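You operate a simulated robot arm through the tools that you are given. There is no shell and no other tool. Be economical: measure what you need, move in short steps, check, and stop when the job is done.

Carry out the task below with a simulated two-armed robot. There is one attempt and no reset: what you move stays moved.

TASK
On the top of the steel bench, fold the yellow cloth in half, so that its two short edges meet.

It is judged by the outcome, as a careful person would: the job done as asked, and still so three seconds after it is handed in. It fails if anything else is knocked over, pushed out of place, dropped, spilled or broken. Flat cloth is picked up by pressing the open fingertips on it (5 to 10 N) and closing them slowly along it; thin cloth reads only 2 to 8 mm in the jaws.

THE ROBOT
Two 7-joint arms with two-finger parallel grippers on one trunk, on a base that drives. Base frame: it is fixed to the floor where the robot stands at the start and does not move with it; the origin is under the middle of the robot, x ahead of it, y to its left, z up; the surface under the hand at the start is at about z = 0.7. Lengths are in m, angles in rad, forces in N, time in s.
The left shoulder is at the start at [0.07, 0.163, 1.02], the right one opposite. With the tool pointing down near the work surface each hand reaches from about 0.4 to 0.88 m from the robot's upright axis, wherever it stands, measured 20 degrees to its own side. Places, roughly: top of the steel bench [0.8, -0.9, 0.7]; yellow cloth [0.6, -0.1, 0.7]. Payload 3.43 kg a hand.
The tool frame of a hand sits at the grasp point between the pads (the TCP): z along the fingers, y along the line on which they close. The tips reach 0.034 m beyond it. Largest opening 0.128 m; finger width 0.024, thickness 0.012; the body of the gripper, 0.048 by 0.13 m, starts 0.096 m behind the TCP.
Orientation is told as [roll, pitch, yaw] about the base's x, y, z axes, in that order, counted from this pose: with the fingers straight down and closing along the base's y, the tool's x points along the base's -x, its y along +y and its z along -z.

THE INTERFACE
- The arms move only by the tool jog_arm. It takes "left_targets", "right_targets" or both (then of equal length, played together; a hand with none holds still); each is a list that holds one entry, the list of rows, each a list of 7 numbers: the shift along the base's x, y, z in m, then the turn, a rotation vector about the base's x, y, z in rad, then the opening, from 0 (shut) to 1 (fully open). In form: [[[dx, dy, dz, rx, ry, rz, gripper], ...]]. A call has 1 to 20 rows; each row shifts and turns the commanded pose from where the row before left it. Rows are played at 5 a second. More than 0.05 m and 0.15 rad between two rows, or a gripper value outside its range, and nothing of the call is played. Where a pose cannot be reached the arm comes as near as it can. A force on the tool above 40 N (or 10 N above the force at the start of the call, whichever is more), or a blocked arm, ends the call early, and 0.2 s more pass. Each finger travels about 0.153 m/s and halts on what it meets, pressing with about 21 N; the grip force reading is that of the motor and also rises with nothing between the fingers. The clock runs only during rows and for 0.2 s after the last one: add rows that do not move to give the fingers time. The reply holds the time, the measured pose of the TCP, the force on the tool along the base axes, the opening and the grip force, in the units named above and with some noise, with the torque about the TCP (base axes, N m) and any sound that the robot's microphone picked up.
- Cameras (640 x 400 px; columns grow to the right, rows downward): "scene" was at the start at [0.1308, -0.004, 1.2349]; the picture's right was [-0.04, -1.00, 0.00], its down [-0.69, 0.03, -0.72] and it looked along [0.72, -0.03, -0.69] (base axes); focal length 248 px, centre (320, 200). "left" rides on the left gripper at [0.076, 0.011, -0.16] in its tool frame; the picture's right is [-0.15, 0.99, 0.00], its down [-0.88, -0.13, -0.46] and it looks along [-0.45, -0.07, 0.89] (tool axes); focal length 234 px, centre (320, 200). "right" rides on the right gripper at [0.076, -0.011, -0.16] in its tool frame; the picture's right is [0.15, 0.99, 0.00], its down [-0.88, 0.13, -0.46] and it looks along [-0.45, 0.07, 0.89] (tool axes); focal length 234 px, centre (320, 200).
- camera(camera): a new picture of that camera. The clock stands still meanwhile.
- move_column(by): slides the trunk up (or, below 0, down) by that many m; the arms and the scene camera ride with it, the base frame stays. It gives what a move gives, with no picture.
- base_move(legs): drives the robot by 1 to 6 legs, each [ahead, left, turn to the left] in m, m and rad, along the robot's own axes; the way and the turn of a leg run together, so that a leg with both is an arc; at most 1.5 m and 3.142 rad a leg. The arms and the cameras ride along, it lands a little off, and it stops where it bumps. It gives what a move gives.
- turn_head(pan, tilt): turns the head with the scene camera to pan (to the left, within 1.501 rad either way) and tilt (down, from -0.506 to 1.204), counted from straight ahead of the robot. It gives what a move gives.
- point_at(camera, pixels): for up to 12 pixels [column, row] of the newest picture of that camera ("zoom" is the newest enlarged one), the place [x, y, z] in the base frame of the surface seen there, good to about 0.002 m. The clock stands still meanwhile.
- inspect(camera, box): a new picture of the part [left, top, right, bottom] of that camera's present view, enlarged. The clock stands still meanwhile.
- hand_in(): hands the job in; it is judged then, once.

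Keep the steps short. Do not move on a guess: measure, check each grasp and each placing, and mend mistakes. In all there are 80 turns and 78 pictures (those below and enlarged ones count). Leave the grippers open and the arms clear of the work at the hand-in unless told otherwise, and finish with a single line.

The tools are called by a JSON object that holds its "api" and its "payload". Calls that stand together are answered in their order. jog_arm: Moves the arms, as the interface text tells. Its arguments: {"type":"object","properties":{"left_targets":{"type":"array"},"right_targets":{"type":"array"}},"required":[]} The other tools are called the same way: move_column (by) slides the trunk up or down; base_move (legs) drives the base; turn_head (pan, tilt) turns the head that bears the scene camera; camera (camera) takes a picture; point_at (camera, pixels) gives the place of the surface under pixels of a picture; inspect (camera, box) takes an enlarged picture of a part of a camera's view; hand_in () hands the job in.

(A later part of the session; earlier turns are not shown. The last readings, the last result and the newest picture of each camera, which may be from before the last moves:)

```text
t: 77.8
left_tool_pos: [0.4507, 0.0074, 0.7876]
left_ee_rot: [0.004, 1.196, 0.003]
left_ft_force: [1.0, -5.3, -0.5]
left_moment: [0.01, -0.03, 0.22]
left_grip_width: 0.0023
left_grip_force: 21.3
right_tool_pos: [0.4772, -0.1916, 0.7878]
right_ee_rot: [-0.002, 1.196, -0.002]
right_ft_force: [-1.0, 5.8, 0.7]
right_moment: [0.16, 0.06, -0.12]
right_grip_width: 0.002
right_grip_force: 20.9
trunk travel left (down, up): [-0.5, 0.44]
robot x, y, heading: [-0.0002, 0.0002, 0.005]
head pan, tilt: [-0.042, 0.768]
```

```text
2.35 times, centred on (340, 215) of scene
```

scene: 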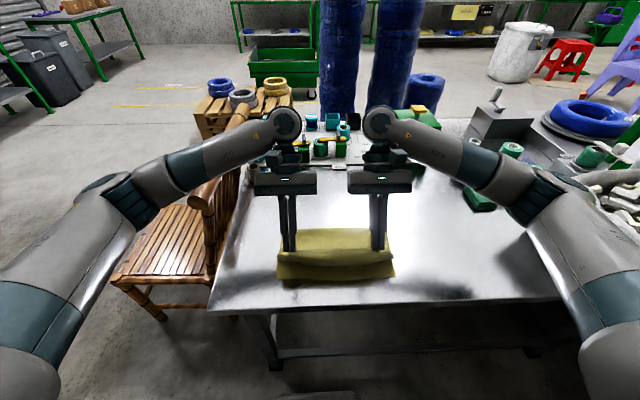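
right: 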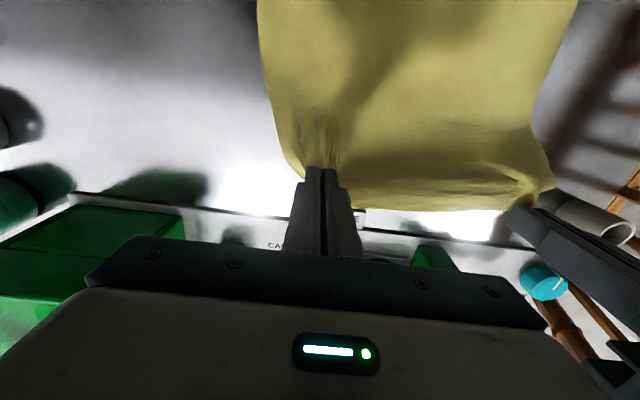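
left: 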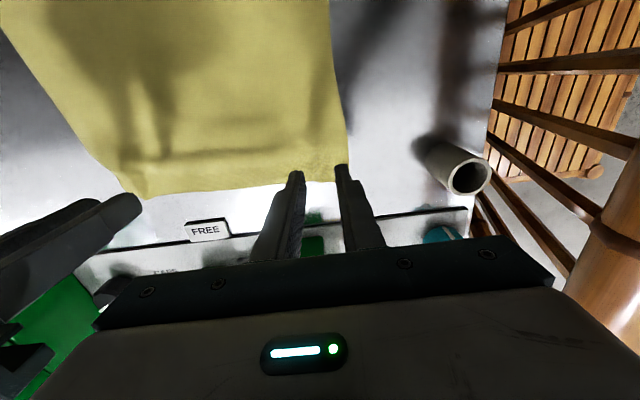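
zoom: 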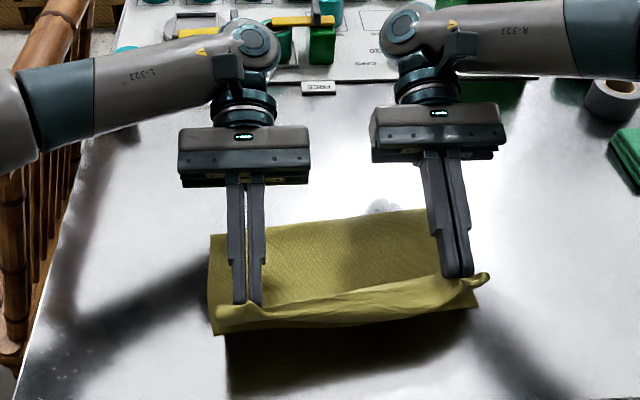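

The crest slips further forward when I lift here, so releasing now would overshoot too much. I'll go back above the fold line to reset it, come down the diagonal as before, and then lower straight down and release there.

{"api": "jog_arm", "payload": {"left_targets": [[[0.0102, 0.00075, 0.0054, 0, -0.06, 0, 0], [0.0102, 0.00075, 0.0054, 0, -0.06, 0, 0], [0.0102, 0.00075, 0.0054, 0, -0.06, 0, 0], [0.0102, 0.00075, 0.0054, 0, -0.06, 0, 0], [0.0102, 0.00075, 0.0054, 0, -0.06, 0, 0], [0.0102, 0.00075, 0.0054, 0, -0.06, 0, 0], [0.0102, 0.00075, 0.0054, 0, -0.06, 0, 0], [0.0102, 0.00075, 0.0054, 0, -0.06, 0, 0], [0.0102, 0.00075, 0.0054, 0, -0.06, 0, 0], [0.0102, 0.00075, 0.0054, 0, -0.06, 0, 0], [0.0102, 0.00075, 0.0054, 0, -0.06, 0, 0], [0.0102, 0.00075, 0.0054, 0, -0.06, 0, 0], [0.0102, 0.00075, 0.0054, 0, -0.06, 0, 0], [0.0102, 0.00075, 0.0054, 0, -0.06, 0, 0], [0.0102, 0.00075, 0.0054, 0, -0.06, 0, 0], [0.0102, 0.00075, 0.0054, 0, -0.06, 0, 0], [0.0102, 0.00075, 0.0054, 0, -0.06, 0, 0], [0.0102, 0.00075, 0.0054, 0, -0.06, 0, 0], [0.0102, 0.00075, 0.0054, 0, -0.06, 0, 0], [0.0102, 0.00075, 0.0054, 0, -0.06, 0, 0]]], "right_targets": [[[0.0099, 0.00095, 0.0045, 0, -0.06, 0, 0], [0.0099, 0.00095, 0.0045, 0, -0.06, 0, 0], [0.0099, 0.00095, 0.0045, 0, -0.06, 0, 0], [0.0099, 0.00095, 0.0045, 0, -0.06, 0, 0], [0.0099, 0.00095, 0.0045, 0, -0.06, 0, 0], [0.0099, 0.00095, 0.0045, 0, -0.06, 0, 0], [0.0099, 0.00095, 0.0045, 0, -0.06, 0, 0], [0.0099, 0.00095, 0.0045, 0, -0.06, 0, 0], [0.0099, 0.00095, 0.0045, 0, -0.06, 0, 0], [0.0099, 0.00095, 0.0045, 0, -0.06, 0, 0], [0.0099, 0.00095, 0.0045, 0, -0.06, 0, 0], [0.0099, 0.00095, 0.0045, 0, -0.06, 0, 0], [0.0099, 0.00095, 0.0045, 0, -0.06, 0, 0], [0.0099, 0.00095, 0.0045, 0, -0.06, 0, 0], [0.0099, 0.00095, 0.0045, 0, -0.06, 0, 0], [0.0099, 0.00095, 0.0045, 0, -0.06, 0, 0], [0.0099, 0.00095, 0.0045, 0, -0.06, 0, 0], [0.0099, 0.00095, 0.0045, 0, -0.06, 0, 0], [0.0099, 0.00095, 0.0045, 0, -0.06, 0, 0], [0.0099, 0.00095, 0.0045, 0, -0.06, 0, 0]]]}}

{"api": "inspect", "payload": {"camera": "scene", "box": [220, 130, 460, 300]}}

```text
t: 82.0
left_tool_pos: [0.656, 0.0241, 0.8951]
left_ee_rot: [0.0, -0.005, 0.0]
left_ft_force: [0.3, -4.9, -1.2]
left_moment: [-0.17, -0.04, 0.1]
left_grip_width: 0.0023
left_grip_force: 21.3
right_tool_pos: [0.6739, -0.1741, 0.8788]
right_ee_rot: [0.0, -0.005, 0.001]
right_ft_force: [-1.4, 3.6, 1.2]
right_moment: [0.17, 0.03, 0.09]
right_grip_width: 0.0018
right_grip_force: 21.3
trunk travel left (down, up): [-0.5, 0.44]
robot x, y, heading: [-0.0001, 0.0009, -0.002]
head pan, tilt: [-0.042, 0.768]
```

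```text
2.35 times, centred on (340, 215) of scene
```

zoom: 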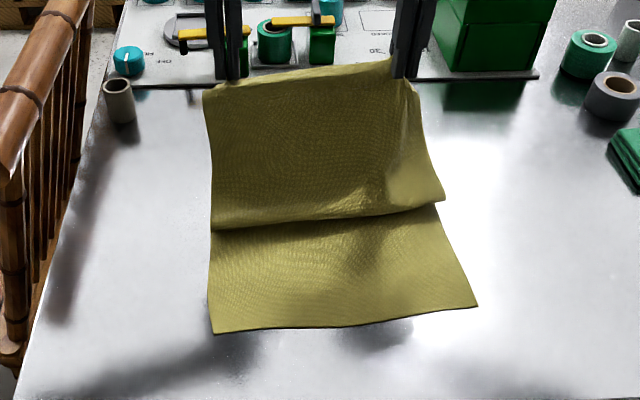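

There's a slack lip in front. I'll pull up and back a little to open it, then come down the diagonal again.

{"api": "jog_arm", "payload": {"left_targets": [[[0.009, 0, 0.006, 0, 0, 0, 0], [0.009, 0, 0.004, 0, 0, 0, 0], [0, 0, 0, 0, 0, 0, 0], [0, 0, 0, 0, 0, 0, 0], [0, 0, 0, 0, 0, 0, 0], [-0.0104, -0.001, -0.0106, 0, 0.05, 0, 0], [-0.0104, -0.001, -0.0106, 0, 0.05, 0, 0], [-0.0104, -0.001, -0.0106, 0, 0.05, 0, 0], [-0.0104, -0.001, -0.0106, 0, 0.05, 0, 0], [-0.0104, -0.001, -0.0106, 0, 0.05, 0, 0], [-0.0104, -0.001, -0.0106, 0, 0.05, 0, 0], [-0.0104, -0.001, -0.0106, 0, 0.05, 0, 0], [-0.0104, -0.001, -0.0106, 0, 0.05, 0, 0], [-0.0104, -0.001, -0.0106, 0, 0.05, 0, 0], [-0.0104, -0.001, -0.0106, 0, 0.05, 0, 0], [-0.0104, -0.001, -0.0106, 0, 0.05, 0, 0], [-0.0104, -0.001, -0.0106, 0, 0.05, 0, 0], [0, 0, 0, 0, 0, 0, 0]]], "right_targets": [[[0.005, 0, 0.006, 0, 0, 0, 0], [0.004, 0, 0.004, 0, 0, 0, 0], [0, 0, 0, 0, 0, 0, 0], [0, 0, 0, 0, 0, 0, 0], [0, 0, 0, 0, 0, 0, 0], [-0.0086, -0.001, -0.0097, 0, 0.05, 0, 0], [-0.0086, -0.001, -0.0097, 0, 0.05, 0, 0], [-0.0086, -0.001, -0.0097, 0, 0.05, 0, 0], [-0.0086, -0.001, -0.0097, 0, 0.05, 0, 0], [-0.0086, -0.001, -0.0097, 0, 0.05, 0, 0], [-0.0086, -0.001, -0.0097, 0, 0.05, 0, 0], [-0.0086, -0.001, -0.0097, 0, 0.05, 0, 0], [-0.0086, -0.001, -0.0097, 0, 0.05, 0, 0], [-0.0086, -0.001, -0.0097, 0, 0.05, 0, 0], [-0.0086, -0.001, -0.0097, 0, 0.05, 0, 0], [-0.0086, -0.001, -0.0097, 0, 0.05, 0, 0], [-0.0086, -0.001, -0.0097, 0, 0.05, 0, 0], [0, 0, 0, 0, 0, 0, 0]]]}}

{"api": "inspect", "payload": {"camera": "scene", "box": [220, 130, 460, 300]}}

```text
t: 85.8
left_tool_pos: [0.5475, 0.0104, 0.7802]
left_ee_rot: [-0.001, 0.596, 0.0]
left_ft_force: [2.0, -5.6, -1.4]
left_moment: [-0.1, -0.08, 0.21]
left_grip_width: 0.0023
left_grip_force: 21.4
right_tool_pos: [0.5823, -0.1852, 0.7736]
right_ee_rot: [0.0, 0.594, -0.001]
right_ft_force: [-2.0, 6.5, 1.8]
right_moment: [0.27, 0.08, -0.02]
right_grip_width: 0.0018
right_grip_force: 21.1
trunk travel left (down, up): [-0.5, 0.44]
robot x, y, heading: [-0.0012, -0.0019, -0.002]
head pan, tilt: [-0.042, 0.768]
```

```text
2.35 times, centred on (340, 215) of scene
```

zoom: 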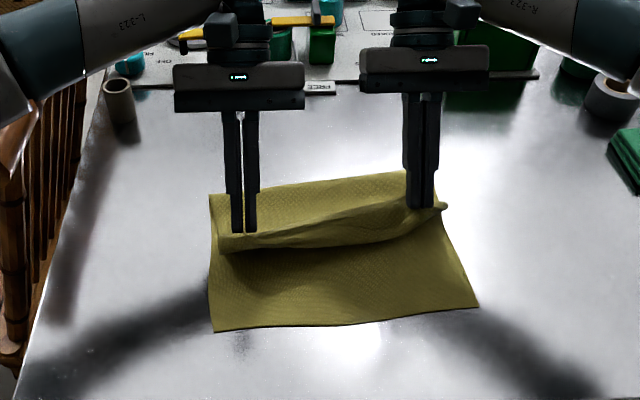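

The crest is now at about the right line, zoom rows 195 to 172. I'll lower straight down until the tips nearly touch, then open and withdraw backward along the fingers.

{"api": "jog_arm", "payload": {"left_targets": [[[0, 0, -0.01, 0, 0, 0, 0], [0, 0, -0.01, 0, 0, 0, 0], [0, 0, -0.008, 0, 0, 0, 0], [0, 0, -0.003, 0, 0, 0, 0], [0, 0, 0, 0, 0, 0, 0], [0, 0, 0, 0, 0, 0, 0.15], [0, 0, 0, 0, 0, 0, 0.3], [0, 0, 0, 0, 0, 0, 0.35], [0, 0, 0, 0, 0, 0, 0.35], [0.012, 0, 0.016, 0, 0, 0, 0.35], [0.022, 0, 0.033, 0, 0, 0, 0.35], [0.022, 0, 0.033, 0, 0, 0, 0.35], [0, 0, 0.04, 0, 0, 0, 0.35], [0, 0, 0, 0, 0, 0, 0.35]]], "right_targets": [[[0, 0, -0.009, 0, 0, 0, 0], [0, 0, -0.008, 0, 0, 0, 0], [0, 0, -0.006, 0, 0, 0, 0], [0, 0, -0.002, 0, 0, 0, 0], [0, 0, 0, 0, 0, 0, 0], [0, 0, 0, 0, 0, 0, 0.15], [0, 0, 0, 0, 0, 0, 0.3], [0, 0, 0, 0, 0, 0, 0.35], [0, 0, 0, 0, 0, 0, 0.35], [0.012, 0, 0.016, 0, 0, 0, 0.35], [0.022, 0, 0.033, 0, 0, 0, 0.35], [0.022, 0, 0.033, 0, 0, 0, 0.35], [0, 0, 0.04, 0, 0, 0, 0.35], [0, 0, 0, 0, 0, 0, 0.35]]]}}

{"api": "inspect", "payload": {"camera": "scene", "box": [220, 130, 460, 300]}}

```text
t: 88.8
left_tool_pos: [0.6051, 0.0089, 0.8685]
left_ee_rot: [0.001, 0.598, 0.002]
left_ft_force: [-0.3, -0.1, 0.0]
left_moment: [-0.01, 0.03, -0.01]
left_grip_width: 0.0445
left_grip_force: 0.0
right_tool_pos: [0.6411, -0.1877, 0.8706]
right_ee_rot: [0.001, 0.597, -0.001]
right_ft_force: [0.1, 0.1, 0.3]
right_moment: [0.0, 0.05, 0.01]
right_grip_width: 0.0449
right_grip_force: 0.2
trunk travel left (down, up): [-0.5, 0.44]
robot x, y, heading: [0.0008, 0.0006, -0.0]
head pan, tilt: [-0.042, 0.768]
```

```text
2.35 times, centred on (340, 215) of scene
```

zoom: 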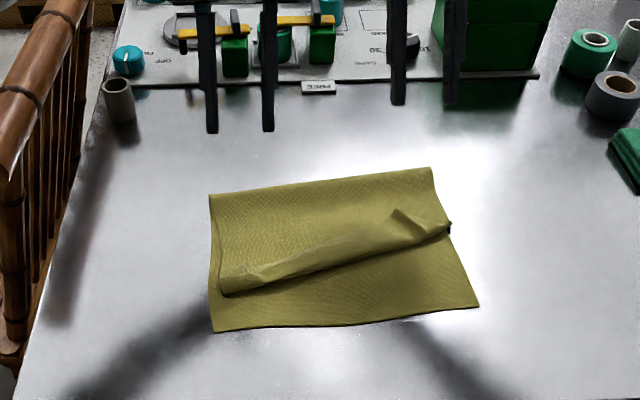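

Good: the fold line is in the right place and the near half is covered. What remains is a rolled hem on the top layer that needs unrolling towards the robot. I'll measure it.

{"api": "point_at", "payload": {"camera": "zoom", "pixels": [[211, 198], [430, 171], [320, 184], [222, 290], [235, 272], [330, 262], [330, 246], [440, 230], [400, 220], [393, 211], [448, 226], [213, 329]]}}

{"api": "inspect", "payload": {"camera": "scene", "box": [285, 180, 415, 270]}}

```text
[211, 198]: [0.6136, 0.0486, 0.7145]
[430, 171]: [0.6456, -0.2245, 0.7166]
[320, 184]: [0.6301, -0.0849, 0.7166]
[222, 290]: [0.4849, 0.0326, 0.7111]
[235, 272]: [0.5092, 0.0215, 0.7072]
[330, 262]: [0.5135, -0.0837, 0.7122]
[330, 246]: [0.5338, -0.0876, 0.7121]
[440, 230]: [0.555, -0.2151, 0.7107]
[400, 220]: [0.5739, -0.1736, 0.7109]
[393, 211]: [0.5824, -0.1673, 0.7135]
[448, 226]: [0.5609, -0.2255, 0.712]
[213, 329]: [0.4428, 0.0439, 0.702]
```

```text
4.44 times, centred on (350, 225) of scene
```

zoom: 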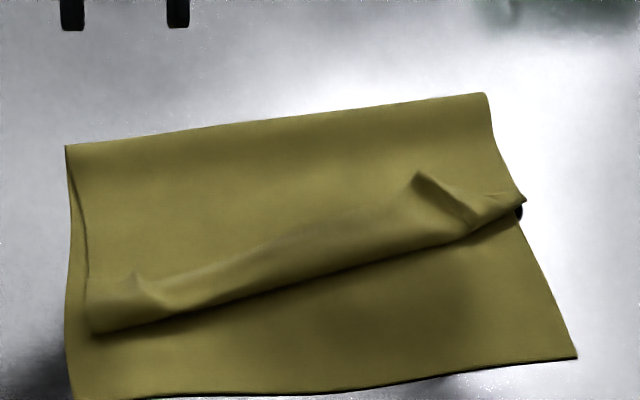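

The top layer has a flat hem folded back on it. Its free flap edge points away from the robot, with corners sticking up near (0.51, 0.01) and (0.58, −0.17). I'll set the closed fingers vertical behind the flap edge, then sweep it towards the robot just above the lower layer to flip it open. First I'll get into position.

{"api": "jog_arm", "payload": {"left_targets": [[[-0.008, 0, -0.005, 0, -0.1, 0, 0.2], [-0.008, 0, -0.01, 0, -0.1, 0, 0], [-0.008, 0, -0.015, 0, -0.1, 0, 0], [-0.008, 0, -0.02, 0, -0.1, 0, 0], [-0.008, 0, -0.02, 0, -0.1, 0, 0], [-0.008, 0, -0.02, 0, -0.1, 0, 0], [0, 0, -0.015, 0, 0, 0, 0], [0, 0, -0.015, 0, 0, 0, 0], [0, 0, 0, 0, 0, 0, 0], [0, 0, 0, 0, 0, 0, 0]]], "right_targets": [[[-0.003, 0, -0.005, 0, -0.1, 0, 0.2], [-0.003, 0, -0.01, 0, -0.1, 0, 0], [-0.003, 0, -0.015, 0, -0.1, 0, 0], [-0.003, 0, -0.02, 0, -0.1, 0, 0], [-0.003, 0, -0.02, 0, -0.1, 0, 0], [-0.003, 0, -0.02, 0, -0.1, 0, 0], [0, 0, -0.016, 0, 0, 0, 0], [0, 0, -0.016, 0, 0, 0, 0], [0, 0, 0, 0, 0, 0, 0], [0, 0, 0, 0, 0, 0, 0]]]}}

{"api": "inspect", "payload": {"camera": "scene", "box": [285, 180, 415, 270]}}

```text
t: 91.0
left_tool_pos: [0.5563, 0.0112, 0.7481]
left_ee_rot: [-0.001, -0.004, 0.002]
left_ft_force: [-0.2, -0.7, 0.1]
left_moment: [-0.02, 0.02, -0.03]
left_grip_width: 0.0
left_grip_force: 20.8
right_tool_pos: [0.6183, -0.1835, 0.7449]
right_ee_rot: [0.0, -0.006, -0.001]
right_ft_force: [0.4, -0.8, 0.3]
right_moment: [0.01, -0.03, 0.01]
right_grip_width: 0.0
right_grip_force: 21.0
trunk travel left (down, up): [-0.5, 0.44]
robot x, y, heading: [0.0011, 0.0013, 0.003]
head pan, tilt: [-0.042, 0.768]
```

```text
4.44 times, centred on (350, 225) of scene
```

zoom: 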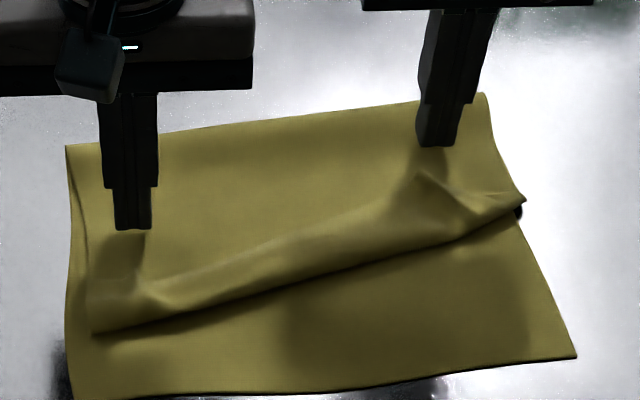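

The tips sit behind the flap corners. I'll lower to about 3 mm above the lower layer and sweep forward about 4 cm.

{"api": "jog_arm", "payload": {"left_targets": [[[-0.005, 0, -0.003, 0, 0, 0, 0], [-0.005, 0, -0.001, 0, 0, 0, 0], [-0.007, 0, 0, 0, 0, 0, 0], [-0.007, 0, 0, 0, 0, 0, 0], [-0.007, 0, 0, 0, 0, 0, 0], [-0.007, 0, 0, 0, 0, 0, 0], [-0.007, 0, 0, 0, 0, 0, 0], [0, 0, 0, 0, 0, 0, 0]]], "right_targets": [[[-0.005, 0, -0.001, 0, 0, 0, 0], [-0.005, 0, -0.001, 0, 0, 0, 0], [-0.007, 0, 0, 0, 0, 0, 0], [-0.007, 0, 0, 0, 0, 0, 0], [-0.007, 0, 0, 0, 0, 0, 0], [-0.007, 0, 0, 0, 0, 0, 0], [-0.007, 0, 0, 0, 0, 0, 0], [0, 0, 0, 0, 0, 0, 0]]]}}

{"api": "inspect", "payload": {"camera": "scene", "box": [285, 180, 415, 270]}}

```text
t: 92.8
left_tool_pos: [0.5129, 0.0097, 0.7448]
left_ee_rot: [0.001, -0.005, 0.003]
left_ft_force: [0.3, 1.1, -0.5]
left_moment: [0.0, 0.0, 0.02]
left_grip_width: 0.0
left_grip_force: 21.1
right_tool_pos: [0.5738, -0.1858, 0.7436]
right_ee_rot: [0.0, -0.006, 0.0]
right_ft_force: [0.1, 0.1, -0.3]
right_moment: [-0.02, 0.01, 0.01]
right_grip_width: 0.0
right_grip_force: 20.9
trunk travel left (down, up): [-0.5, 0.44]
robot x, y, heading: [0.0008, -0.0028, -0.005]
head pan, tilt: [-0.042, 0.768]
```

```text
4.44 times, centred on (350, 225) of scene
```

zoom: 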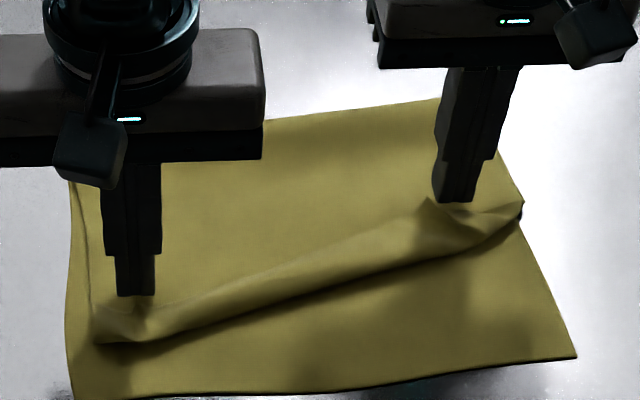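

The fingers have reached the flap, and the left part of the hem is moving forward. I'll continue another 3 cm.

{"api": "jog_arm", "payload": {"left_targets": [[[-0.006, 0, 0, 0, 0, 0, 0], [-0.006, 0, 0, 0, 0, 0, 0], [-0.006, 0, 0, 0, 0, 0, 0], [-0.006, 0, 0, 0, 0, 0, 0], [-0.006, 0, 0, 0, 0, 0, 0], [0, 0, 0, 0, 0, 0, 0]]], "right_targets": [[[-0.006, 0, 0, 0, 0, 0, 0], [-0.006, 0, 0, 0, 0, 0, 0], [-0.006, 0, 0, 0, 0, 0, 0], [-0.006, 0, 0, 0, 0, 0, 0], [-0.006, 0, 0, 0, 0, 0, 0], [0, 0, 0, 0, 0, 0, 0]]]}}

{"api": "inspect", "payload": {"camera": "scene", "box": [285, 180, 415, 270]}}

```text
t: 94.2
left_tool_pos: [0.4814, 0.0106, 0.7454]
left_ee_rot: [-0.002, -0.007, 0.002]
left_ft_force: [-0.7, -0.3, 0.7]
left_moment: [-0.03, -0.01, -0.01]
left_grip_width: 0.0
left_grip_force: 20.9
right_tool_pos: [0.5425, -0.1845, 0.7434]
right_ee_rot: [-0.001, -0.004, -0.001]
right_ft_force: [0.1, 0.2, -0.5]
right_moment: [-0.04, 0.02, -0.01]
right_grip_width: 0.0
right_grip_force: 20.9
trunk travel left (down, up): [-0.5, 0.44]
robot x, y, heading: [-0.0012, -0.0011, -0.003]
head pan, tilt: [-0.042, 0.768]
```

```text
4.44 times, centred on (350, 225) of scene
```

zoom: 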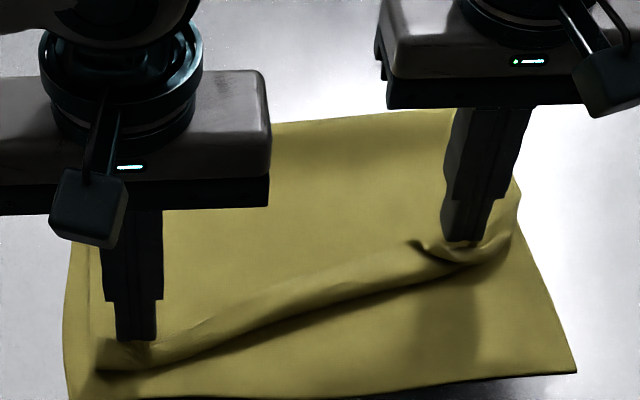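

The roll is unrolling towards the robot. I'll continue: left 3 cm more, right 5 cm.

{"api": "jog_arm", "payload": {"left_targets": [[[-0.004, 0, 0, 0, 0, 0, 0], [-0.004, 0, 0, 0, 0, 0, 0], [-0.004, 0, 0, 0, 0, 0, 0], [-0.004, 0, 0, 0, 0, 0, 0], [-0.004, 0, 0, 0, 0, 0, 0], [-0.004, 0, 0, 0, 0, 0, 0], [-0.004, 0, 0, 0, 0, 0, 0], [-0.002, 0, 0, 0, 0, 0, 0], [0, 0, 0, 0, 0, 0, 0]]], "right_targets": [[[-0.006, 0, 0, 0, 0, 0, 0], [-0.006, 0, 0, 0, 0, 0, 0], [-0.006, 0, 0, 0, 0, 0, 0], [-0.006, 0, 0, 0, 0, 0, 0], [-0.006, 0, 0, 0, 0, 0, 0], [-0.006, 0, 0, 0, 0, 0, 0], [-0.006, 0, 0, 0, 0, 0, 0], [-0.006, 0, 0, 0, 0, 0, 0], [0, 0, 0, 0, 0, 0, 0]]]}}

{"api": "inspect", "payload": {"camera": "scene", "box": [285, 180, 415, 270]}}

```text
t: 96.2
left_tool_pos: [0.4509, 0.0107, 0.7448]
left_ee_rot: [0.0, -0.006, -0.001]
left_ft_force: [0.4, 1.1, 0.5]
left_moment: [-0.02, 0.01, -0.01]
left_grip_width: 0.0
left_grip_force: 20.5
right_tool_pos: [0.4956, -0.1859, 0.744]
right_ee_rot: [0.0, -0.004, 0.002]
right_ft_force: [0.0, -0.2, 0.3]
right_moment: [0.0, 0.02, 0.02]
right_grip_width: 0.0
right_grip_force: 21.2
trunk travel left (down, up): [-0.5, 0.44]
robot x, y, heading: [0.0012, 0.0031, -0.002]
head pan, tilt: [-0.042, 0.768]
```

```text
4.44 times, centred on (350, 225) of scene
```

zoom: 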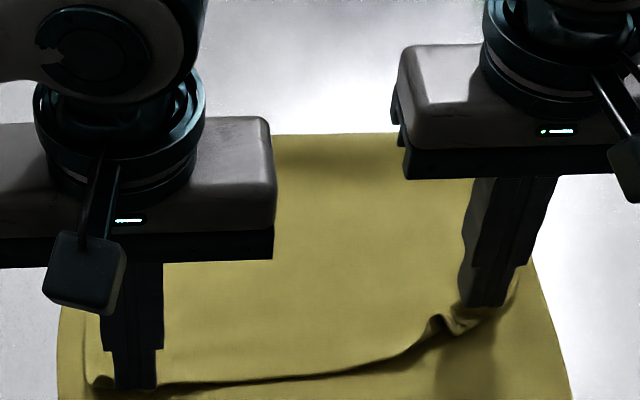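

The edge is nearly unrolled. I'll look at a wider view.

{"api": "inspect", "payload": {"camera": "scene", "box": [275, 205, 425, 305]}}

```text
4.00 times, centred on (350, 255) of scene
```

zoom: 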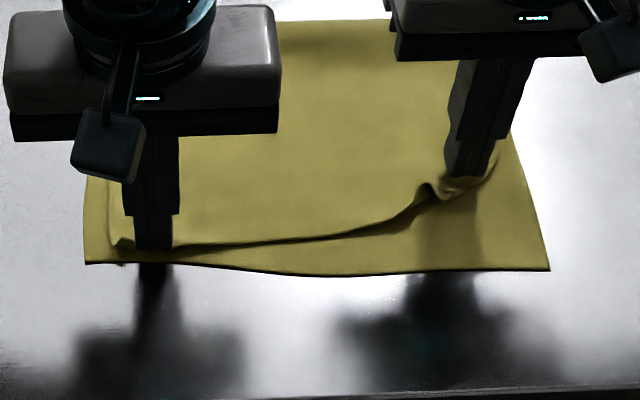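

The left side is at the near edge, and the right corner is still about 4 cm short. I'll measure it, then push the right part on.

{"api": "point_at", "payload": {"camera": "zoom", "pixels": [[90, 261], [220, 263], [340, 271], [460, 268], [545, 267], [115, 245], [220, 241], [340, 234], [400, 218], [428, 188], [495, 150], [485, 175]]}}

```text
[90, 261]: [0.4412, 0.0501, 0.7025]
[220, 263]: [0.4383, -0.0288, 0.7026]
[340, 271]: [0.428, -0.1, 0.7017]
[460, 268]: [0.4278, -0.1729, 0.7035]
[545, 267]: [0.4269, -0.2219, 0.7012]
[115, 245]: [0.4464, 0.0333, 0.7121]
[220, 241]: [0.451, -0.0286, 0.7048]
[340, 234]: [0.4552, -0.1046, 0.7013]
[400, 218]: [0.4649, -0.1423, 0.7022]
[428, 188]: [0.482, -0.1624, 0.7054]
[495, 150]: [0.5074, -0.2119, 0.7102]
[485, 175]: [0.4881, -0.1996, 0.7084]
```

The right push dragged the near-right corner forward, so the near edge is now almost square (0.441 to 0.427). The top edge on the right is still at 0.48–0.51. I'll press the left fingers down to pin the left side and push the right flap on by 3 cm.

{"api": "jog_arm", "payload": {"left_targets": [[[0, 0, -0.003, 0, 0, 0, 0], [0, 0, -0.002, 0, 0, 0, 0], [0, 0, -0.001, 0, 0, 0, 0], [0, 0, 0, 0, 0, 0, 0], [0, 0, 0, 0, 0, 0, 0], [0, 0, 0, 0, 0, 0, 0], [0, 0, 0, 0, 0, 0, 0], [0, 0, 0, 0, 0, 0, 0], [0, 0, 0, 0, 0, 0, 0], [0, 0, 0, 0, 0, 0, 0]]], "right_targets": [[[0, 0, 0, 0, 0, 0, 0], [0, 0, 0, 0, 0, 0, 0], [0, 0, 0, 0, 0, 0, 0], [-0.005, -0.001, 0.001, 0, 0, 0, 0], [-0.005, -0.001, 0, 0, 0, 0, 0], [-0.005, -0.001, 0, 0, 0, 0, 0], [-0.005, -0.001, 0, 0, 0, 0, 0], [-0.005, -0.001, 0, 0, 0, 0, 0], [-0.005, -0.001, 0, 0, 0, 0, 0], [0, 0, 0, 0, 0, 0, 0]]]}}

{"api": "inspect", "payload": {"camera": "scene", "box": [275, 205, 425, 305]}}

```text
t: 98.4
left_tool_pos: [0.4513, 0.0111, 0.7392]
left_ee_rot: [0.0, -0.007, 0.002]
left_ft_force: [-1.2, 0.5, -0.3]
left_moment: [-0.01, 0.04, 0.0]
left_grip_width: 0.0
left_grip_force: 21.2
right_tool_pos: [0.4652, -0.1916, 0.746]
right_ee_rot: [0.0, -0.006, -0.001]
right_ft_force: [0.1, 0.1, -0.7]
right_moment: [0.0, -0.01, 0.01]
right_grip_width: 0.0
right_grip_force: 20.9
trunk travel left (down, up): [-0.5, 0.44]
robot x, y, heading: [-0.0033, -0.0024, 0.001]
head pan, tilt: [-0.042, 0.768]
```

```text
4.00 times, centred on (350, 255) of scene
```

zoom: 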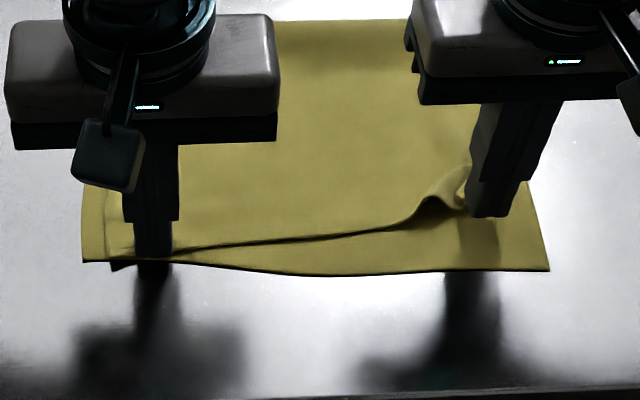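

The near edge held still, but the right finger may have slipped past the flap. I'll lift both hands clear and look.

{"api": "jog_arm", "payload": {"left_targets": [[[0, 0, 0.04, 0, 0, 0, 0], [0.03, 0, 0.04, 0, 0, 0, 0], [0.035, 0.02, 0.03, 0, 0, 0, 0], [0.035, 0.02, 0.03, 0, 0, 0, 0], [0.035, 0.03, 0, 0, 0, 0, 0], [0, 0, 0, 0, 0, 0, 0]]], "right_targets": [[[0, 0, 0.04, 0, 0, 0, 0], [0.03, 0, 0.04, 0, 0, 0, 0], [0.035, -0.01, 0.03, 0, 0, 0, 0], [0.035, -0.01, 0.03, 0, 0, 0, 0], [0.035, -0.01, 0, 0, 0, 0, 0], [0, 0, 0, 0, 0, 0, 0]]]}}

{"api": "inspect", "payload": {"camera": "scene", "box": [255, 175, 435, 295]}}

```text
refused: row 3 steps farther than a row can; nothing moved
```

```text
3.33 times, centred on (345, 235) of scene
```

zoom: 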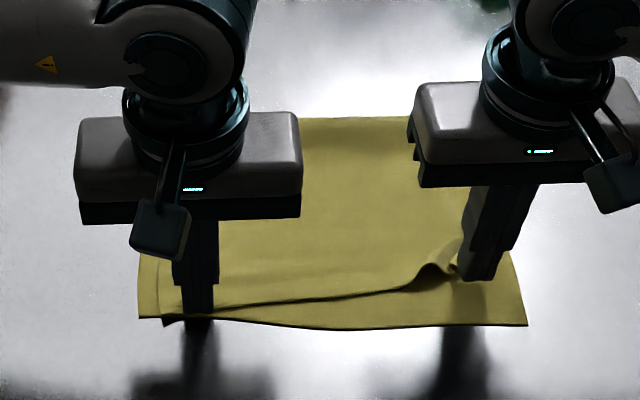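

That row was too long, so I'll use smaller steps.

{"api": "jog_arm", "payload": {"left_targets": [[[0, 0, 0.03, 0, 0, 0, 0], [0, 0, 0.04, 0, 0, 0, 0], [0.03, 0.015, 0.03, 0, 0, 0, 0], [0.03, 0.015, 0.03, 0, 0, 0, 0], [0.03, 0.03, 0, 0, 0, 0, 0], [0.03, 0.03, 0, 0, 0, 0, 0], [0, 0, 0, 0, 0, 0, 0]]], "right_targets": [[[0, 0, 0.03, 0, 0, 0, 0], [0, 0, 0.04, 0, 0, 0, 0], [0.03, -0.01, 0.03, 0, 0, 0, 0], [0.03, -0.01, 0.03, 0, 0, 0, 0], [0.03, -0.02, 0, 0, 0, 0, 0], [0.03, -0.02, 0, 0, 0, 0, 0], [0, 0, 0, 0, 0, 0, 0]]]}}

{"api": "inspect", "payload": {"camera": "scene", "box": [255, 175, 435, 295]}}

```text
t: 100.0
left_tool_pos: [0.5698, 0.0992, 0.8746]
left_ee_rot: [0.0, -0.006, -0.001]
left_ft_force: [0.6, 0.3, 0.3]
left_moment: [0.0, 0.0, -0.01]
left_grip_width: 0.0
left_grip_force: 21.0
right_tool_pos: [0.5852, -0.2523, 0.8767]
right_ee_rot: [-0.001, -0.004, -0.001]
right_ft_force: [0.1, -0.2, 0.0]
right_moment: [-0.01, 0.0, -0.01]
right_grip_width: 0.0
right_grip_force: 21.0
trunk travel left (down, up): [-0.5, 0.44]
robot x, y, heading: [0.0041, 0.0042, 0.002]
head pan, tilt: [-0.042, 0.768]
```

```text
3.33 times, centred on (345, 235) of scene
```

zoom: 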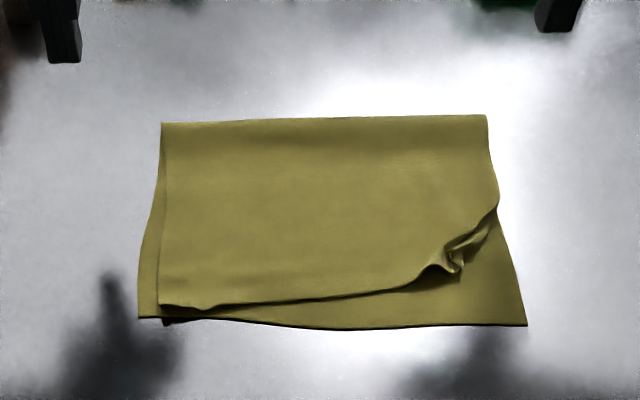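

Very close now. The left and middle edges nearly meet, and only the right corner of the top layer is folded back. I'll look closer there and measure.

{"api": "point_at", "payload": {"camera": "zoom", "pixels": [[142, 316], [250, 320], [380, 328], [522, 322], [163, 302], [175, 321], [300, 297], [410, 284], [462, 262], [496, 208], [165, 126], [484, 118]]}}

{"api": "inspect", "payload": {"camera": "scene", "box": [362, 230, 410, 277]}}

{"api": "inspect", "payload": {"camera": "scene", "box": [288, 240, 348, 280]}}

```text
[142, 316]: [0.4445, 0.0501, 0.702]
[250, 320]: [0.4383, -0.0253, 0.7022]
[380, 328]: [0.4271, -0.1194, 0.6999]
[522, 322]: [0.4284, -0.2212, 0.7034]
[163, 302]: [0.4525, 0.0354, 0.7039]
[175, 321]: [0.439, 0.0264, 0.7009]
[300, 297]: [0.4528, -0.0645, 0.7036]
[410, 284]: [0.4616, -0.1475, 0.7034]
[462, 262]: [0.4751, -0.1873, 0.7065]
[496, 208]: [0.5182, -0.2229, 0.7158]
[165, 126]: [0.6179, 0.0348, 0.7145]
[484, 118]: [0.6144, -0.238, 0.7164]
```

```text
8.51 times, centred on (386, 254) of scene
```

zoom: 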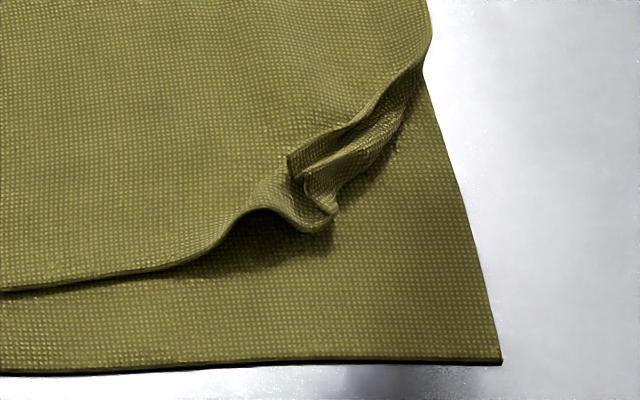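

```text
10.00 times, centred on (318, 260) of scene
```

zoom: 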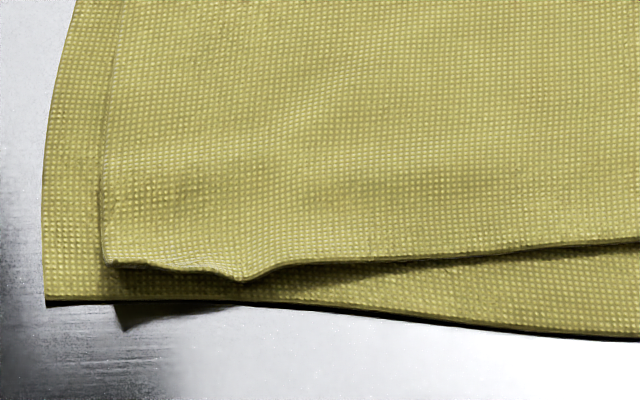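

The left corner is flat and only about 1 cm from the edge; the dark patch is a shadow. The right corner has a pleat at about (0.475, −0.187). I'll bring the right hand above it, open, and look with its wrist camera.

{"api": "jog_arm", "payload": {"right_targets": [[[-0.027, 0.016, -0.02, 0, 0, 0, 0.3], [-0.027, 0.016, -0.022, 0, 0, 0, 0.3], [-0.027, 0.016, -0.022, 0, 0, 0, 0.3], [-0.026, 0.016, -0.022, 0, 0, 0, 0.3], [0, 0, 0, 0, 0, 0, 0.3], [0, 0, 0, 0, 0, 0, 0.3]]]}}

{"api": "inspect", "payload": {"camera": "right", "box": [220, 60, 420, 185]}}

```text
t: 101.4
left_tool_pos: [0.5707, 0.098, 0.8743]
left_ee_rot: [-0.001, -0.006, 0.001]
left_ft_force: [-0.6, 0.8, 0.0]
left_moment: [0.0, 0.0, 0.0]
left_grip_width: 0.0002
left_grip_force: 20.7
right_tool_pos: [0.4807, -0.1869, 0.7925]
right_ee_rot: [-0.001, -0.005, 0.0]
right_ft_force: [1.0, 0.7, 0.3]
right_moment: [0.01, 0.02, 0.02]
right_grip_width: 0.0385
right_grip_force: 0.0
trunk travel left (down, up): [-0.5, 0.44]
robot x, y, heading: [-0.0026, 0.0019, -0.003]
head pan, tilt: [-0.042, 0.768]
```

```text
3.20 times, centred on (320, 122) of right
```

zoom: 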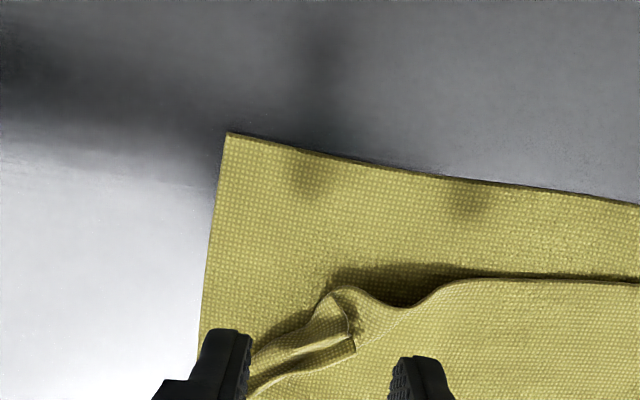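

The corner is folded over on top, with a free edge at zoom (353,318). I'll measure it.

{"api": "point_at", "payload": {"camera": "zoom", "pixels": [[350, 295], [352, 320], [353, 344], [335, 292], [300, 340], [255, 385], [310, 365], [370, 300], [450, 282], [228, 134], [205, 320]]}}

```text
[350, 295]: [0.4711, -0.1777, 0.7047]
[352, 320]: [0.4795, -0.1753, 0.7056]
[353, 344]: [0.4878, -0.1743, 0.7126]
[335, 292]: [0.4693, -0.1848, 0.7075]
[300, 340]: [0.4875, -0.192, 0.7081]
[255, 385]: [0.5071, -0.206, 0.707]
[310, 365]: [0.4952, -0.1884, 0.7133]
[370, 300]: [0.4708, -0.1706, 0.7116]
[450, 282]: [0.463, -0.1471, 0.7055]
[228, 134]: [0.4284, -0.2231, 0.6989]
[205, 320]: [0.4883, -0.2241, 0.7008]
```

The flap forms a small raised roll along (0.488,−0.174) to (0.51,−0.206). I'll straddle it with the tips about 2 mm above the lower layer, close, and check the grip width.

{"api": "jog_arm", "payload": {"right_targets": [[[0.004, 0.003, -0.02, 0, 0, 0, 0.3], [0, 0, -0.02, 0, 0, 0, 0.3], [0, 0, -0.01, 0, 0, 0, 0.3], [0, 0, -0.002, 0, 0, 0, 0.3], [0, 0, 0, 0, 0, 0, 0.22], [0, 0, 0, 0, 0, 0, 0.15], [0, 0, 0, 0, 0, 0, 0.08], [0, 0, 0, 0, 0, 0, 0.02], [0, 0, 0, 0, 0, 0, 0], [0, 0, 0, 0, 0, 0, 0]]]}}

{"api": "inspect", "payload": {"camera": "right", "box": [220, 60, 420, 185]}}

```text
t: 103.6
left_tool_pos: [0.5712, 0.098, 0.8742]
left_ee_rot: [-0.001, -0.006, 0.001]
left_ft_force: [-0.2, -0.9, 0.7]
left_moment: [0.0, 0.01, 0.01]
left_grip_width: 0.0
left_grip_force: 21.1
right_tool_pos: [0.4817, -0.1844, 0.7392]
right_ee_rot: [0.002, -0.005, 0.001]
right_ft_force: [-0.2, -0.5, -0.1]
right_moment: [-0.01, 0.02, 0.0]
right_grip_width: 0.0076
right_grip_force: 21.0
trunk travel left (down, up): [-0.5, 0.44]
robot x, y, heading: [-0.0018, 0.0031, 0.004]
head pan, tilt: [-0.042, 0.768]
```

```text
3.20 times, centred on (320, 122) of right
```

zoom: 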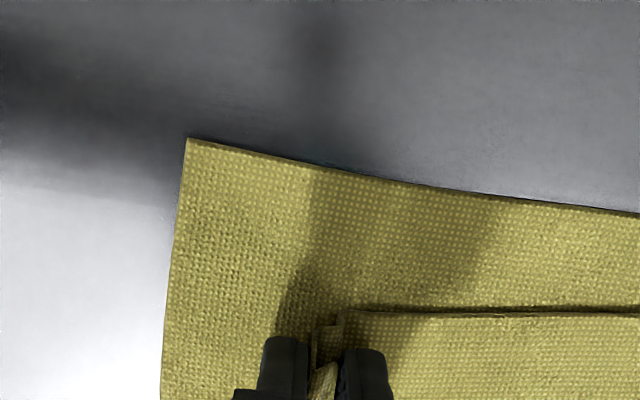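

It holds 7.6 mm, several plies of the flap. I'll lift 3 cm while moving towards the near-right corner, and look.

{"api": "jog_arm", "payload": {"right_targets": [[[0, 0, 0.01, 0, 0, 0, 0], [-0.003, -0.003, 0.01, 0, 0, 0, 0], [-0.006, -0.006, 0.01, 0, 0, 0, 0], [-0.006, -0.006, 0.005, 0, 0, 0, 0], [-0.005, -0.005, 0, 0, 0, 0, 0], [0, 0, 0, 0, 0, 0, 0]]]}}

{"api": "camera", "payload": {"camera": "right"}}

{"api": "inspect", "payload": {"camera": "scene", "box": [275, 195, 425, 295]}}

```text
t: 105.0
left_tool_pos: [0.5717, 0.0988, 0.8745]
left_ee_rot: [0.0, -0.005, 0.001]
left_ft_force: [-0.6, 0.7, 0.3]
left_moment: [-0.02, -0.01, 0.0]
left_grip_width: 0.0
left_grip_force: 20.6
right_tool_pos: [0.4607, -0.2055, 0.7722]
right_ee_rot: [0.0, -0.006, 0.001]
right_ft_force: [0.6, -0.5, 0.3]
right_moment: [-0.01, 0.0, 0.0]
right_grip_width: 0.0077
right_grip_force: 21.1
trunk travel left (down, up): [-0.5, 0.44]
robot x, y, heading: [0.0028, 0.0005, -0.0]
head pan, tilt: [-0.042, 0.768]
```

```text
13 pictures are left
```

right: 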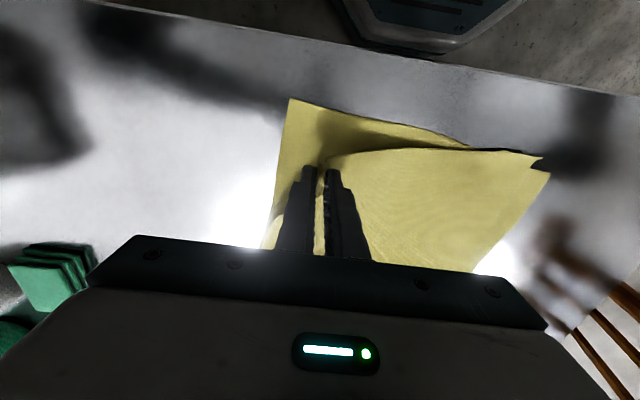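

```text
4.00 times, centred on (350, 245) of scene
```

zoom: 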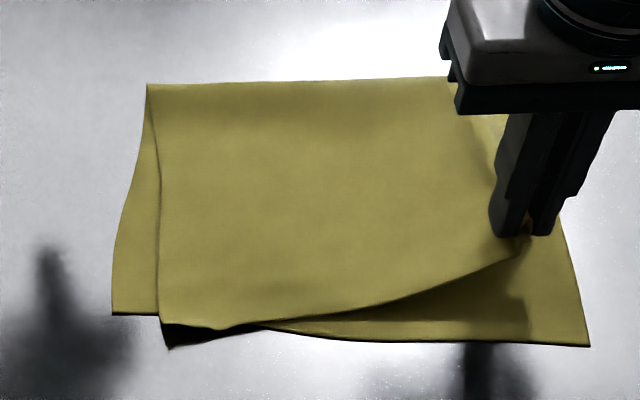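

Only the top layer lifted. I'll release here so the corner can spring open and fall, then withdraw upward.

{"api": "jog_arm", "payload": {"right_targets": [[[0, 0, 0, 0, 0, 0, 0.1], [0, 0, 0, 0, 0, 0, 0.3], [0, 0, 0, 0, 0, 0, 0.4], [0, 0, 0, 0, 0, 0, 0.4], [0, 0, 0.03, 0, 0, 0, 0.4], [0, 0, 0.04, 0, 0, 0, 0.4], [0.03, -0.02, 0.03, 0, 0, 0, 0.4], [0.03, -0.02, 0.01, 0, 0, 0, 0.4], [0.03, -0.02, 0, 0, 0, 0, 0.4], [0, 0, 0, 0, 0, 0, 0.4]]]}}

{"api": "inspect", "payload": {"camera": "scene", "box": [275, 195, 425, 295]}}

```text
t: 107.2
left_tool_pos: [0.5696, 0.0989, 0.8749]
left_ee_rot: [-0.001, -0.004, 0.001]
left_ft_force: [0.2, -0.6, -0.4]
left_moment: [0.0, 0.0, 0.0]
left_grip_width: 0.0001
left_grip_force: 20.8
right_tool_pos: [0.5519, -0.265, 0.8846]
right_ee_rot: [0.001, -0.006, -0.001]
right_ft_force: [0.1, -0.4, 0.4]
right_moment: [0.02, -0.01, -0.02]
right_grip_width: 0.0512
right_grip_force: 0.1
trunk travel left (down, up): [-0.5, 0.44]
robot x, y, heading: [-0.0004, -0.0006, 0.001]
head pan, tilt: [-0.042, 0.768]
```

```text
4.00 times, centred on (350, 245) of scene
```

zoom: 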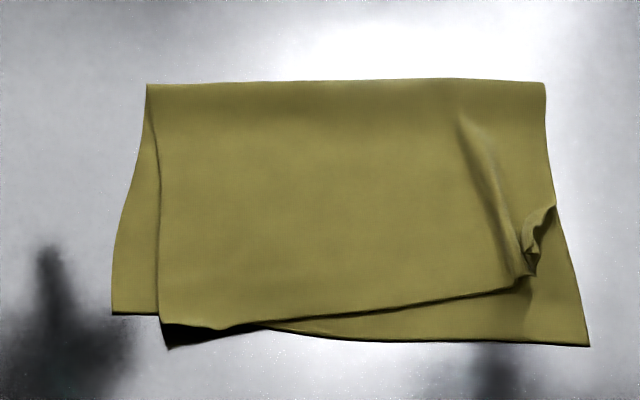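

Better: the right edge now reaches close, with a ridge and a small upright flap at zoom (540,235). I'll measure these.

{"api": "point_at", "payload": {"camera": "zoom", "pixels": [[526, 245], [538, 262], [530, 275], [552, 208], [518, 255], [480, 150], [585, 344], [400, 305], [170, 322], [350, 339], [120, 311], [540, 88]]}}

{"api": "inspect", "payload": {"camera": "scene", "box": [385, 235, 430, 285]}}

```text
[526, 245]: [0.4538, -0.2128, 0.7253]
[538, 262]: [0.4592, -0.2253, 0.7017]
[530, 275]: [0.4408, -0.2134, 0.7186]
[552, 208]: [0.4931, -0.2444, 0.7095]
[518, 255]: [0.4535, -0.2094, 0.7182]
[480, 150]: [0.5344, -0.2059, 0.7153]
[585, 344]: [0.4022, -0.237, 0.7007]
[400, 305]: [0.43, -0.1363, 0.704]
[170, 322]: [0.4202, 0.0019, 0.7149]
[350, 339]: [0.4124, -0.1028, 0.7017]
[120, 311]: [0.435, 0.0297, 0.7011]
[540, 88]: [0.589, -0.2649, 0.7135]
```

```text
8.00 times, centred on (408, 260) of scene
```

zoom: 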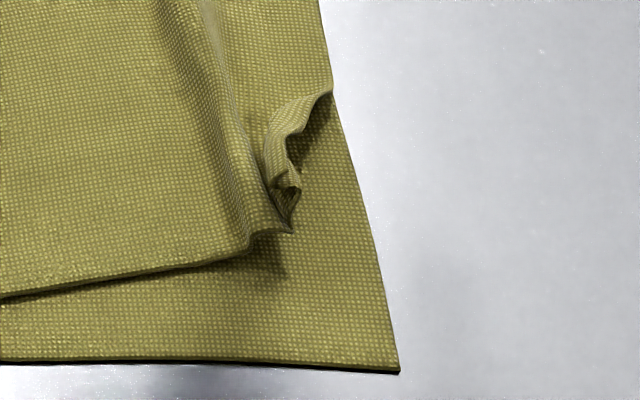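

The wrinkle is a 2 cm ridge near y=−0.21 with a small tuck. I'll pin the folded cloth with the left closed fingertips at (0.50, −0.02) and set the right fingertips on the top layer at (0.468, −0.165), ready to smooth outward.

{"api": "jog_arm", "payload": {"left_targets": [[[-0.0175, -0.03, 0, 0, 0, 0, 0], [-0.0175, -0.03, 0, 0, 0, 0, 0], [-0.0175, -0.03, 0, 0, 0, 0, 0], [-0.0175, -0.03, 0, 0, 0, 0, 0], [0, 0, -0.04, 0, 0, 0, 0], [0, 0, -0.04, 0, 0, 0, 0], [0, 0, -0.04, 0, 0, 0, 0], [0, 0, -0.012, 0, 0, 0, 0], [0, 0, -0.004, 0, 0, 0, 0], [0, 0, -0.002, 0, 0, 0, 0], [0, 0, 0, 0, 0, 0, 0]]], "right_targets": [[[-0.021, 0.025, -0.01, 0, 0, 0, 0], [-0.021, 0.025, -0.01, 0, 0, 0, 0], [-0.021, 0.025, -0.01, 0, 0, 0, 0], [-0.021, 0.025, -0.01, 0, 0, 0, 0], [0, 0, -0.04, 0, 0, 0, 0], [0, 0, -0.04, 0, 0, 0, 0], [0, 0, -0.015, 0, 0, 0, 0], [0, 0, -0.006, 0, 0, 0, 0], [0, 0, -0.003, 0, 0, 0, 0], [0, 0, -0.001, 0, 0, 0, 0], [0, 0, 0, 0, 0, 0, 0]]]}}

```text
t: 109.3
left_tool_pos: [0.5052, -0.0189, 0.7355]
left_ee_rot: [-0.003, -0.016, 0.004]
left_ft_force: [-2.6, 2.2, 21.3]
left_moment: [0.15, 0.21, 0.01]
left_grip_width: 0.0
left_grip_force: 21.0
right_tool_pos: [0.4683, -0.1645, 0.7399]
right_ee_rot: [0.0, -0.006, 0.001]
right_ft_force: [0.9, 0.6, -0.4]
right_moment: [0.01, 0.0, 0.05]
right_grip_width: 0.0
right_grip_force: 20.6
trunk travel left (down, up): [-0.5, 0.44]
robot x, y, heading: [0.0015, 0.0025, 0.0]
head pan, tilt: [-0.042, 0.768]
stopped in row 10 (left hand): the force on the tool passed its limit at 42 N (the readings are from after the stop); the commanded pose is now the measured one
```

The left pins firmly at 21 N. I'll lower the right slightly to contact and drag outward 6.5 cm, then lift.

{"api": "jog_arm", "payload": {"right_targets": [[[0, 0, -0.0015, 0, 0, 0, 0], [0, 0, -0.001, 0, 0, 0, 0], [-0.001, -0.008, 0, 0, 0, 0, 0], [-0.001, -0.008, 0, 0, 0, 0, 0], [-0.001, -0.008, 0, 0, 0, 0, 0], [-0.001, -0.008, 0, 0, 0, 0, 0], [-0.002, -0.008, 0, 0, 0, 0, 0], [-0.002, -0.008, 0, 0, 0, 0, 0], [-0.002, -0.008, 0, 0, 0, 0, 0], [-0.002, -0.008, 0, 0, 0, 0, 0], [0, 0, 0, 0, 0, 0, 0], [0, 0, 0.03, 0, 0, 0, 0], [0, 0, 0.04, 0, 0, 0, 0], [0.02, -0.03, 0.02, 0, 0, 0, 0], [0.03, -0.03, 0.02, 0, 0, 0, 0], [0.03, -0.03, 0, 0, 0, 0, 0]]]}}

{"api": "inspect", "payload": {"camera": "scene", "box": [275, 195, 425, 295]}}

```text
t: 111.3
left_tool_pos: [0.5027, -0.0193, 0.7363]
left_ee_rot: [-0.008, -0.016, 0.004]
left_ft_force: [-1.6, -0.3, 14.4]
left_moment: [0.08, 0.15, 0.01]
left_grip_width: 0.0
left_grip_force: 21.4
right_tool_pos: [0.459, -0.2174, 0.7362]
right_ee_rot: [-0.001, -0.01, 0.0]
right_ft_force: [-0.8, 0.3, 5.4]
right_moment: [-0.05, 0.04, 0.0]
right_grip_width: 0.0
right_grip_force: 21.0
trunk travel left (down, up): [-0.5, 0.44]
robot x, y, heading: [0.0027, 0.0009, -0.005]
head pan, tilt: [-0.042, 0.768]
stopped in row 9 (left hand): the force on the tool passed its limit at 40 N (the readings are from after the stop); the commanded pose is now the measured one
```

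```text
4.00 times, centred on (350, 245) of scene
```

zoom: 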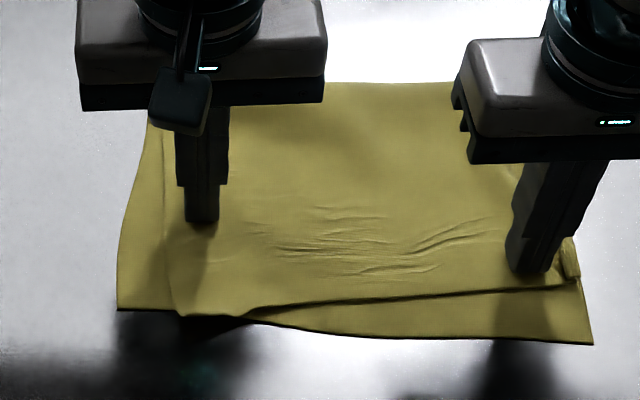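

The ridge is gone. I'll lift both hands clear and look.

{"api": "jog_arm", "payload": {"left_targets": [[[0, 0, 0.03, 0, 0, 0, 0], [0, 0, 0.04, 0, 0, 0, 0], [0.02, 0.03, 0.02, 0, 0, 0, 0], [0.03, 0.03, 0.02, 0, 0, 0, 0], [0.02, 0.04, 0, 0, 0, 0, 0], [0, 0.04, 0, 0, 0, 0, 0]]], "right_targets": [[[0, 0, 0.03, 0, 0, 0, 0], [0, 0, 0.04, 0, 0, 0, 0], [0.02, -0.02, 0.02, 0, 0, 0, 0], [0.03, -0.02, 0.02, 0, 0, 0, 0], [0.04, -0.02, 0, 0, 0, 0, 0], [0.03, 0, 0, 0, 0, 0, 0]]]}}

{"api": "inspect", "payload": {"camera": "scene", "box": [275, 195, 435, 295]}}

```text
t: 112.7
left_tool_pos: [0.572, 0.1202, 0.8443]
left_ee_rot: [-0.006, -0.011, 0.002]
left_ft_force: [0.2, 0.7, 0.5]
left_moment: [-0.01, -0.01, -0.01]
left_grip_width: 0.0
left_grip_force: 21.5
right_tool_pos: [0.5769, -0.2752, 0.8473]
right_ee_rot: [-0.002, -0.007, 0.0]
right_ft_force: [0.5, 0.6, 1.1]
right_moment: [0.02, 0.01, -0.02]
right_grip_width: 0.0
right_grip_force: 21.1
trunk travel left (down, up): [-0.5, 0.44]
robot x, y, heading: [-0.0017, 0.0013, 0.001]
head pan, tilt: [-0.042, 0.768]
```

```text
4.00 times, centred on (355, 245) of scene
```

zoom: 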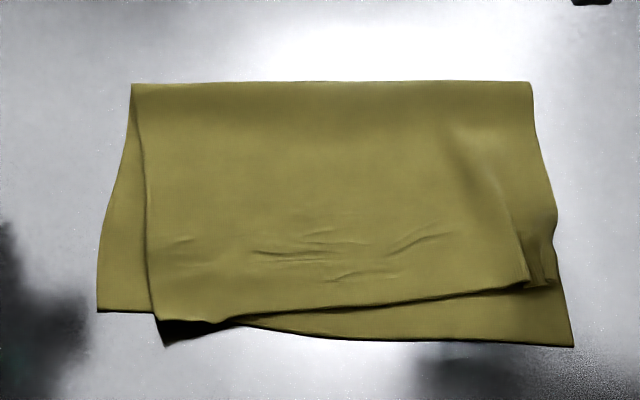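

Nearly done. The right corner still has a tuck at zoom (540,260), so the top edge there falls short. I'll measure the edges and look closer.

{"api": "point_at", "payload": {"camera": "zoom", "pixels": [[100, 308], [250, 322], [400, 340], [568, 344], [158, 316], [215, 318], [300, 311], [450, 294], [525, 283], [553, 283], [556, 220], [530, 88]]}}

{"api": "inspect", "payload": {"camera": "scene", "box": [380, 235, 425, 285]}}

```text
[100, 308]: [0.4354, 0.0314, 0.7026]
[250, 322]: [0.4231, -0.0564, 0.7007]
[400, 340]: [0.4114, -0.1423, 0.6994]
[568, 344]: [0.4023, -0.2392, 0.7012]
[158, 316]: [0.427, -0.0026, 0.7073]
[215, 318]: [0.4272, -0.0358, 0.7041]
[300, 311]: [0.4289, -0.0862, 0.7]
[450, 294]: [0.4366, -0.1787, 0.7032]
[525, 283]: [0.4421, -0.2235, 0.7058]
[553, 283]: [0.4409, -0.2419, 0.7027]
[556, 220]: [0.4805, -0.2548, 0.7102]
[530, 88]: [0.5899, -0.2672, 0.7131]
```

```text
8.00 times, centred on (402, 260) of scene
```

zoom: 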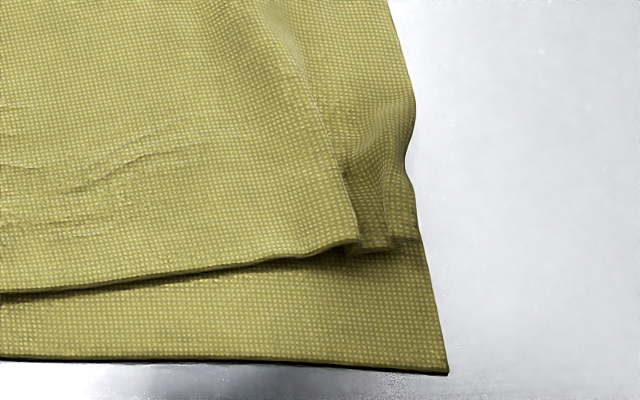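

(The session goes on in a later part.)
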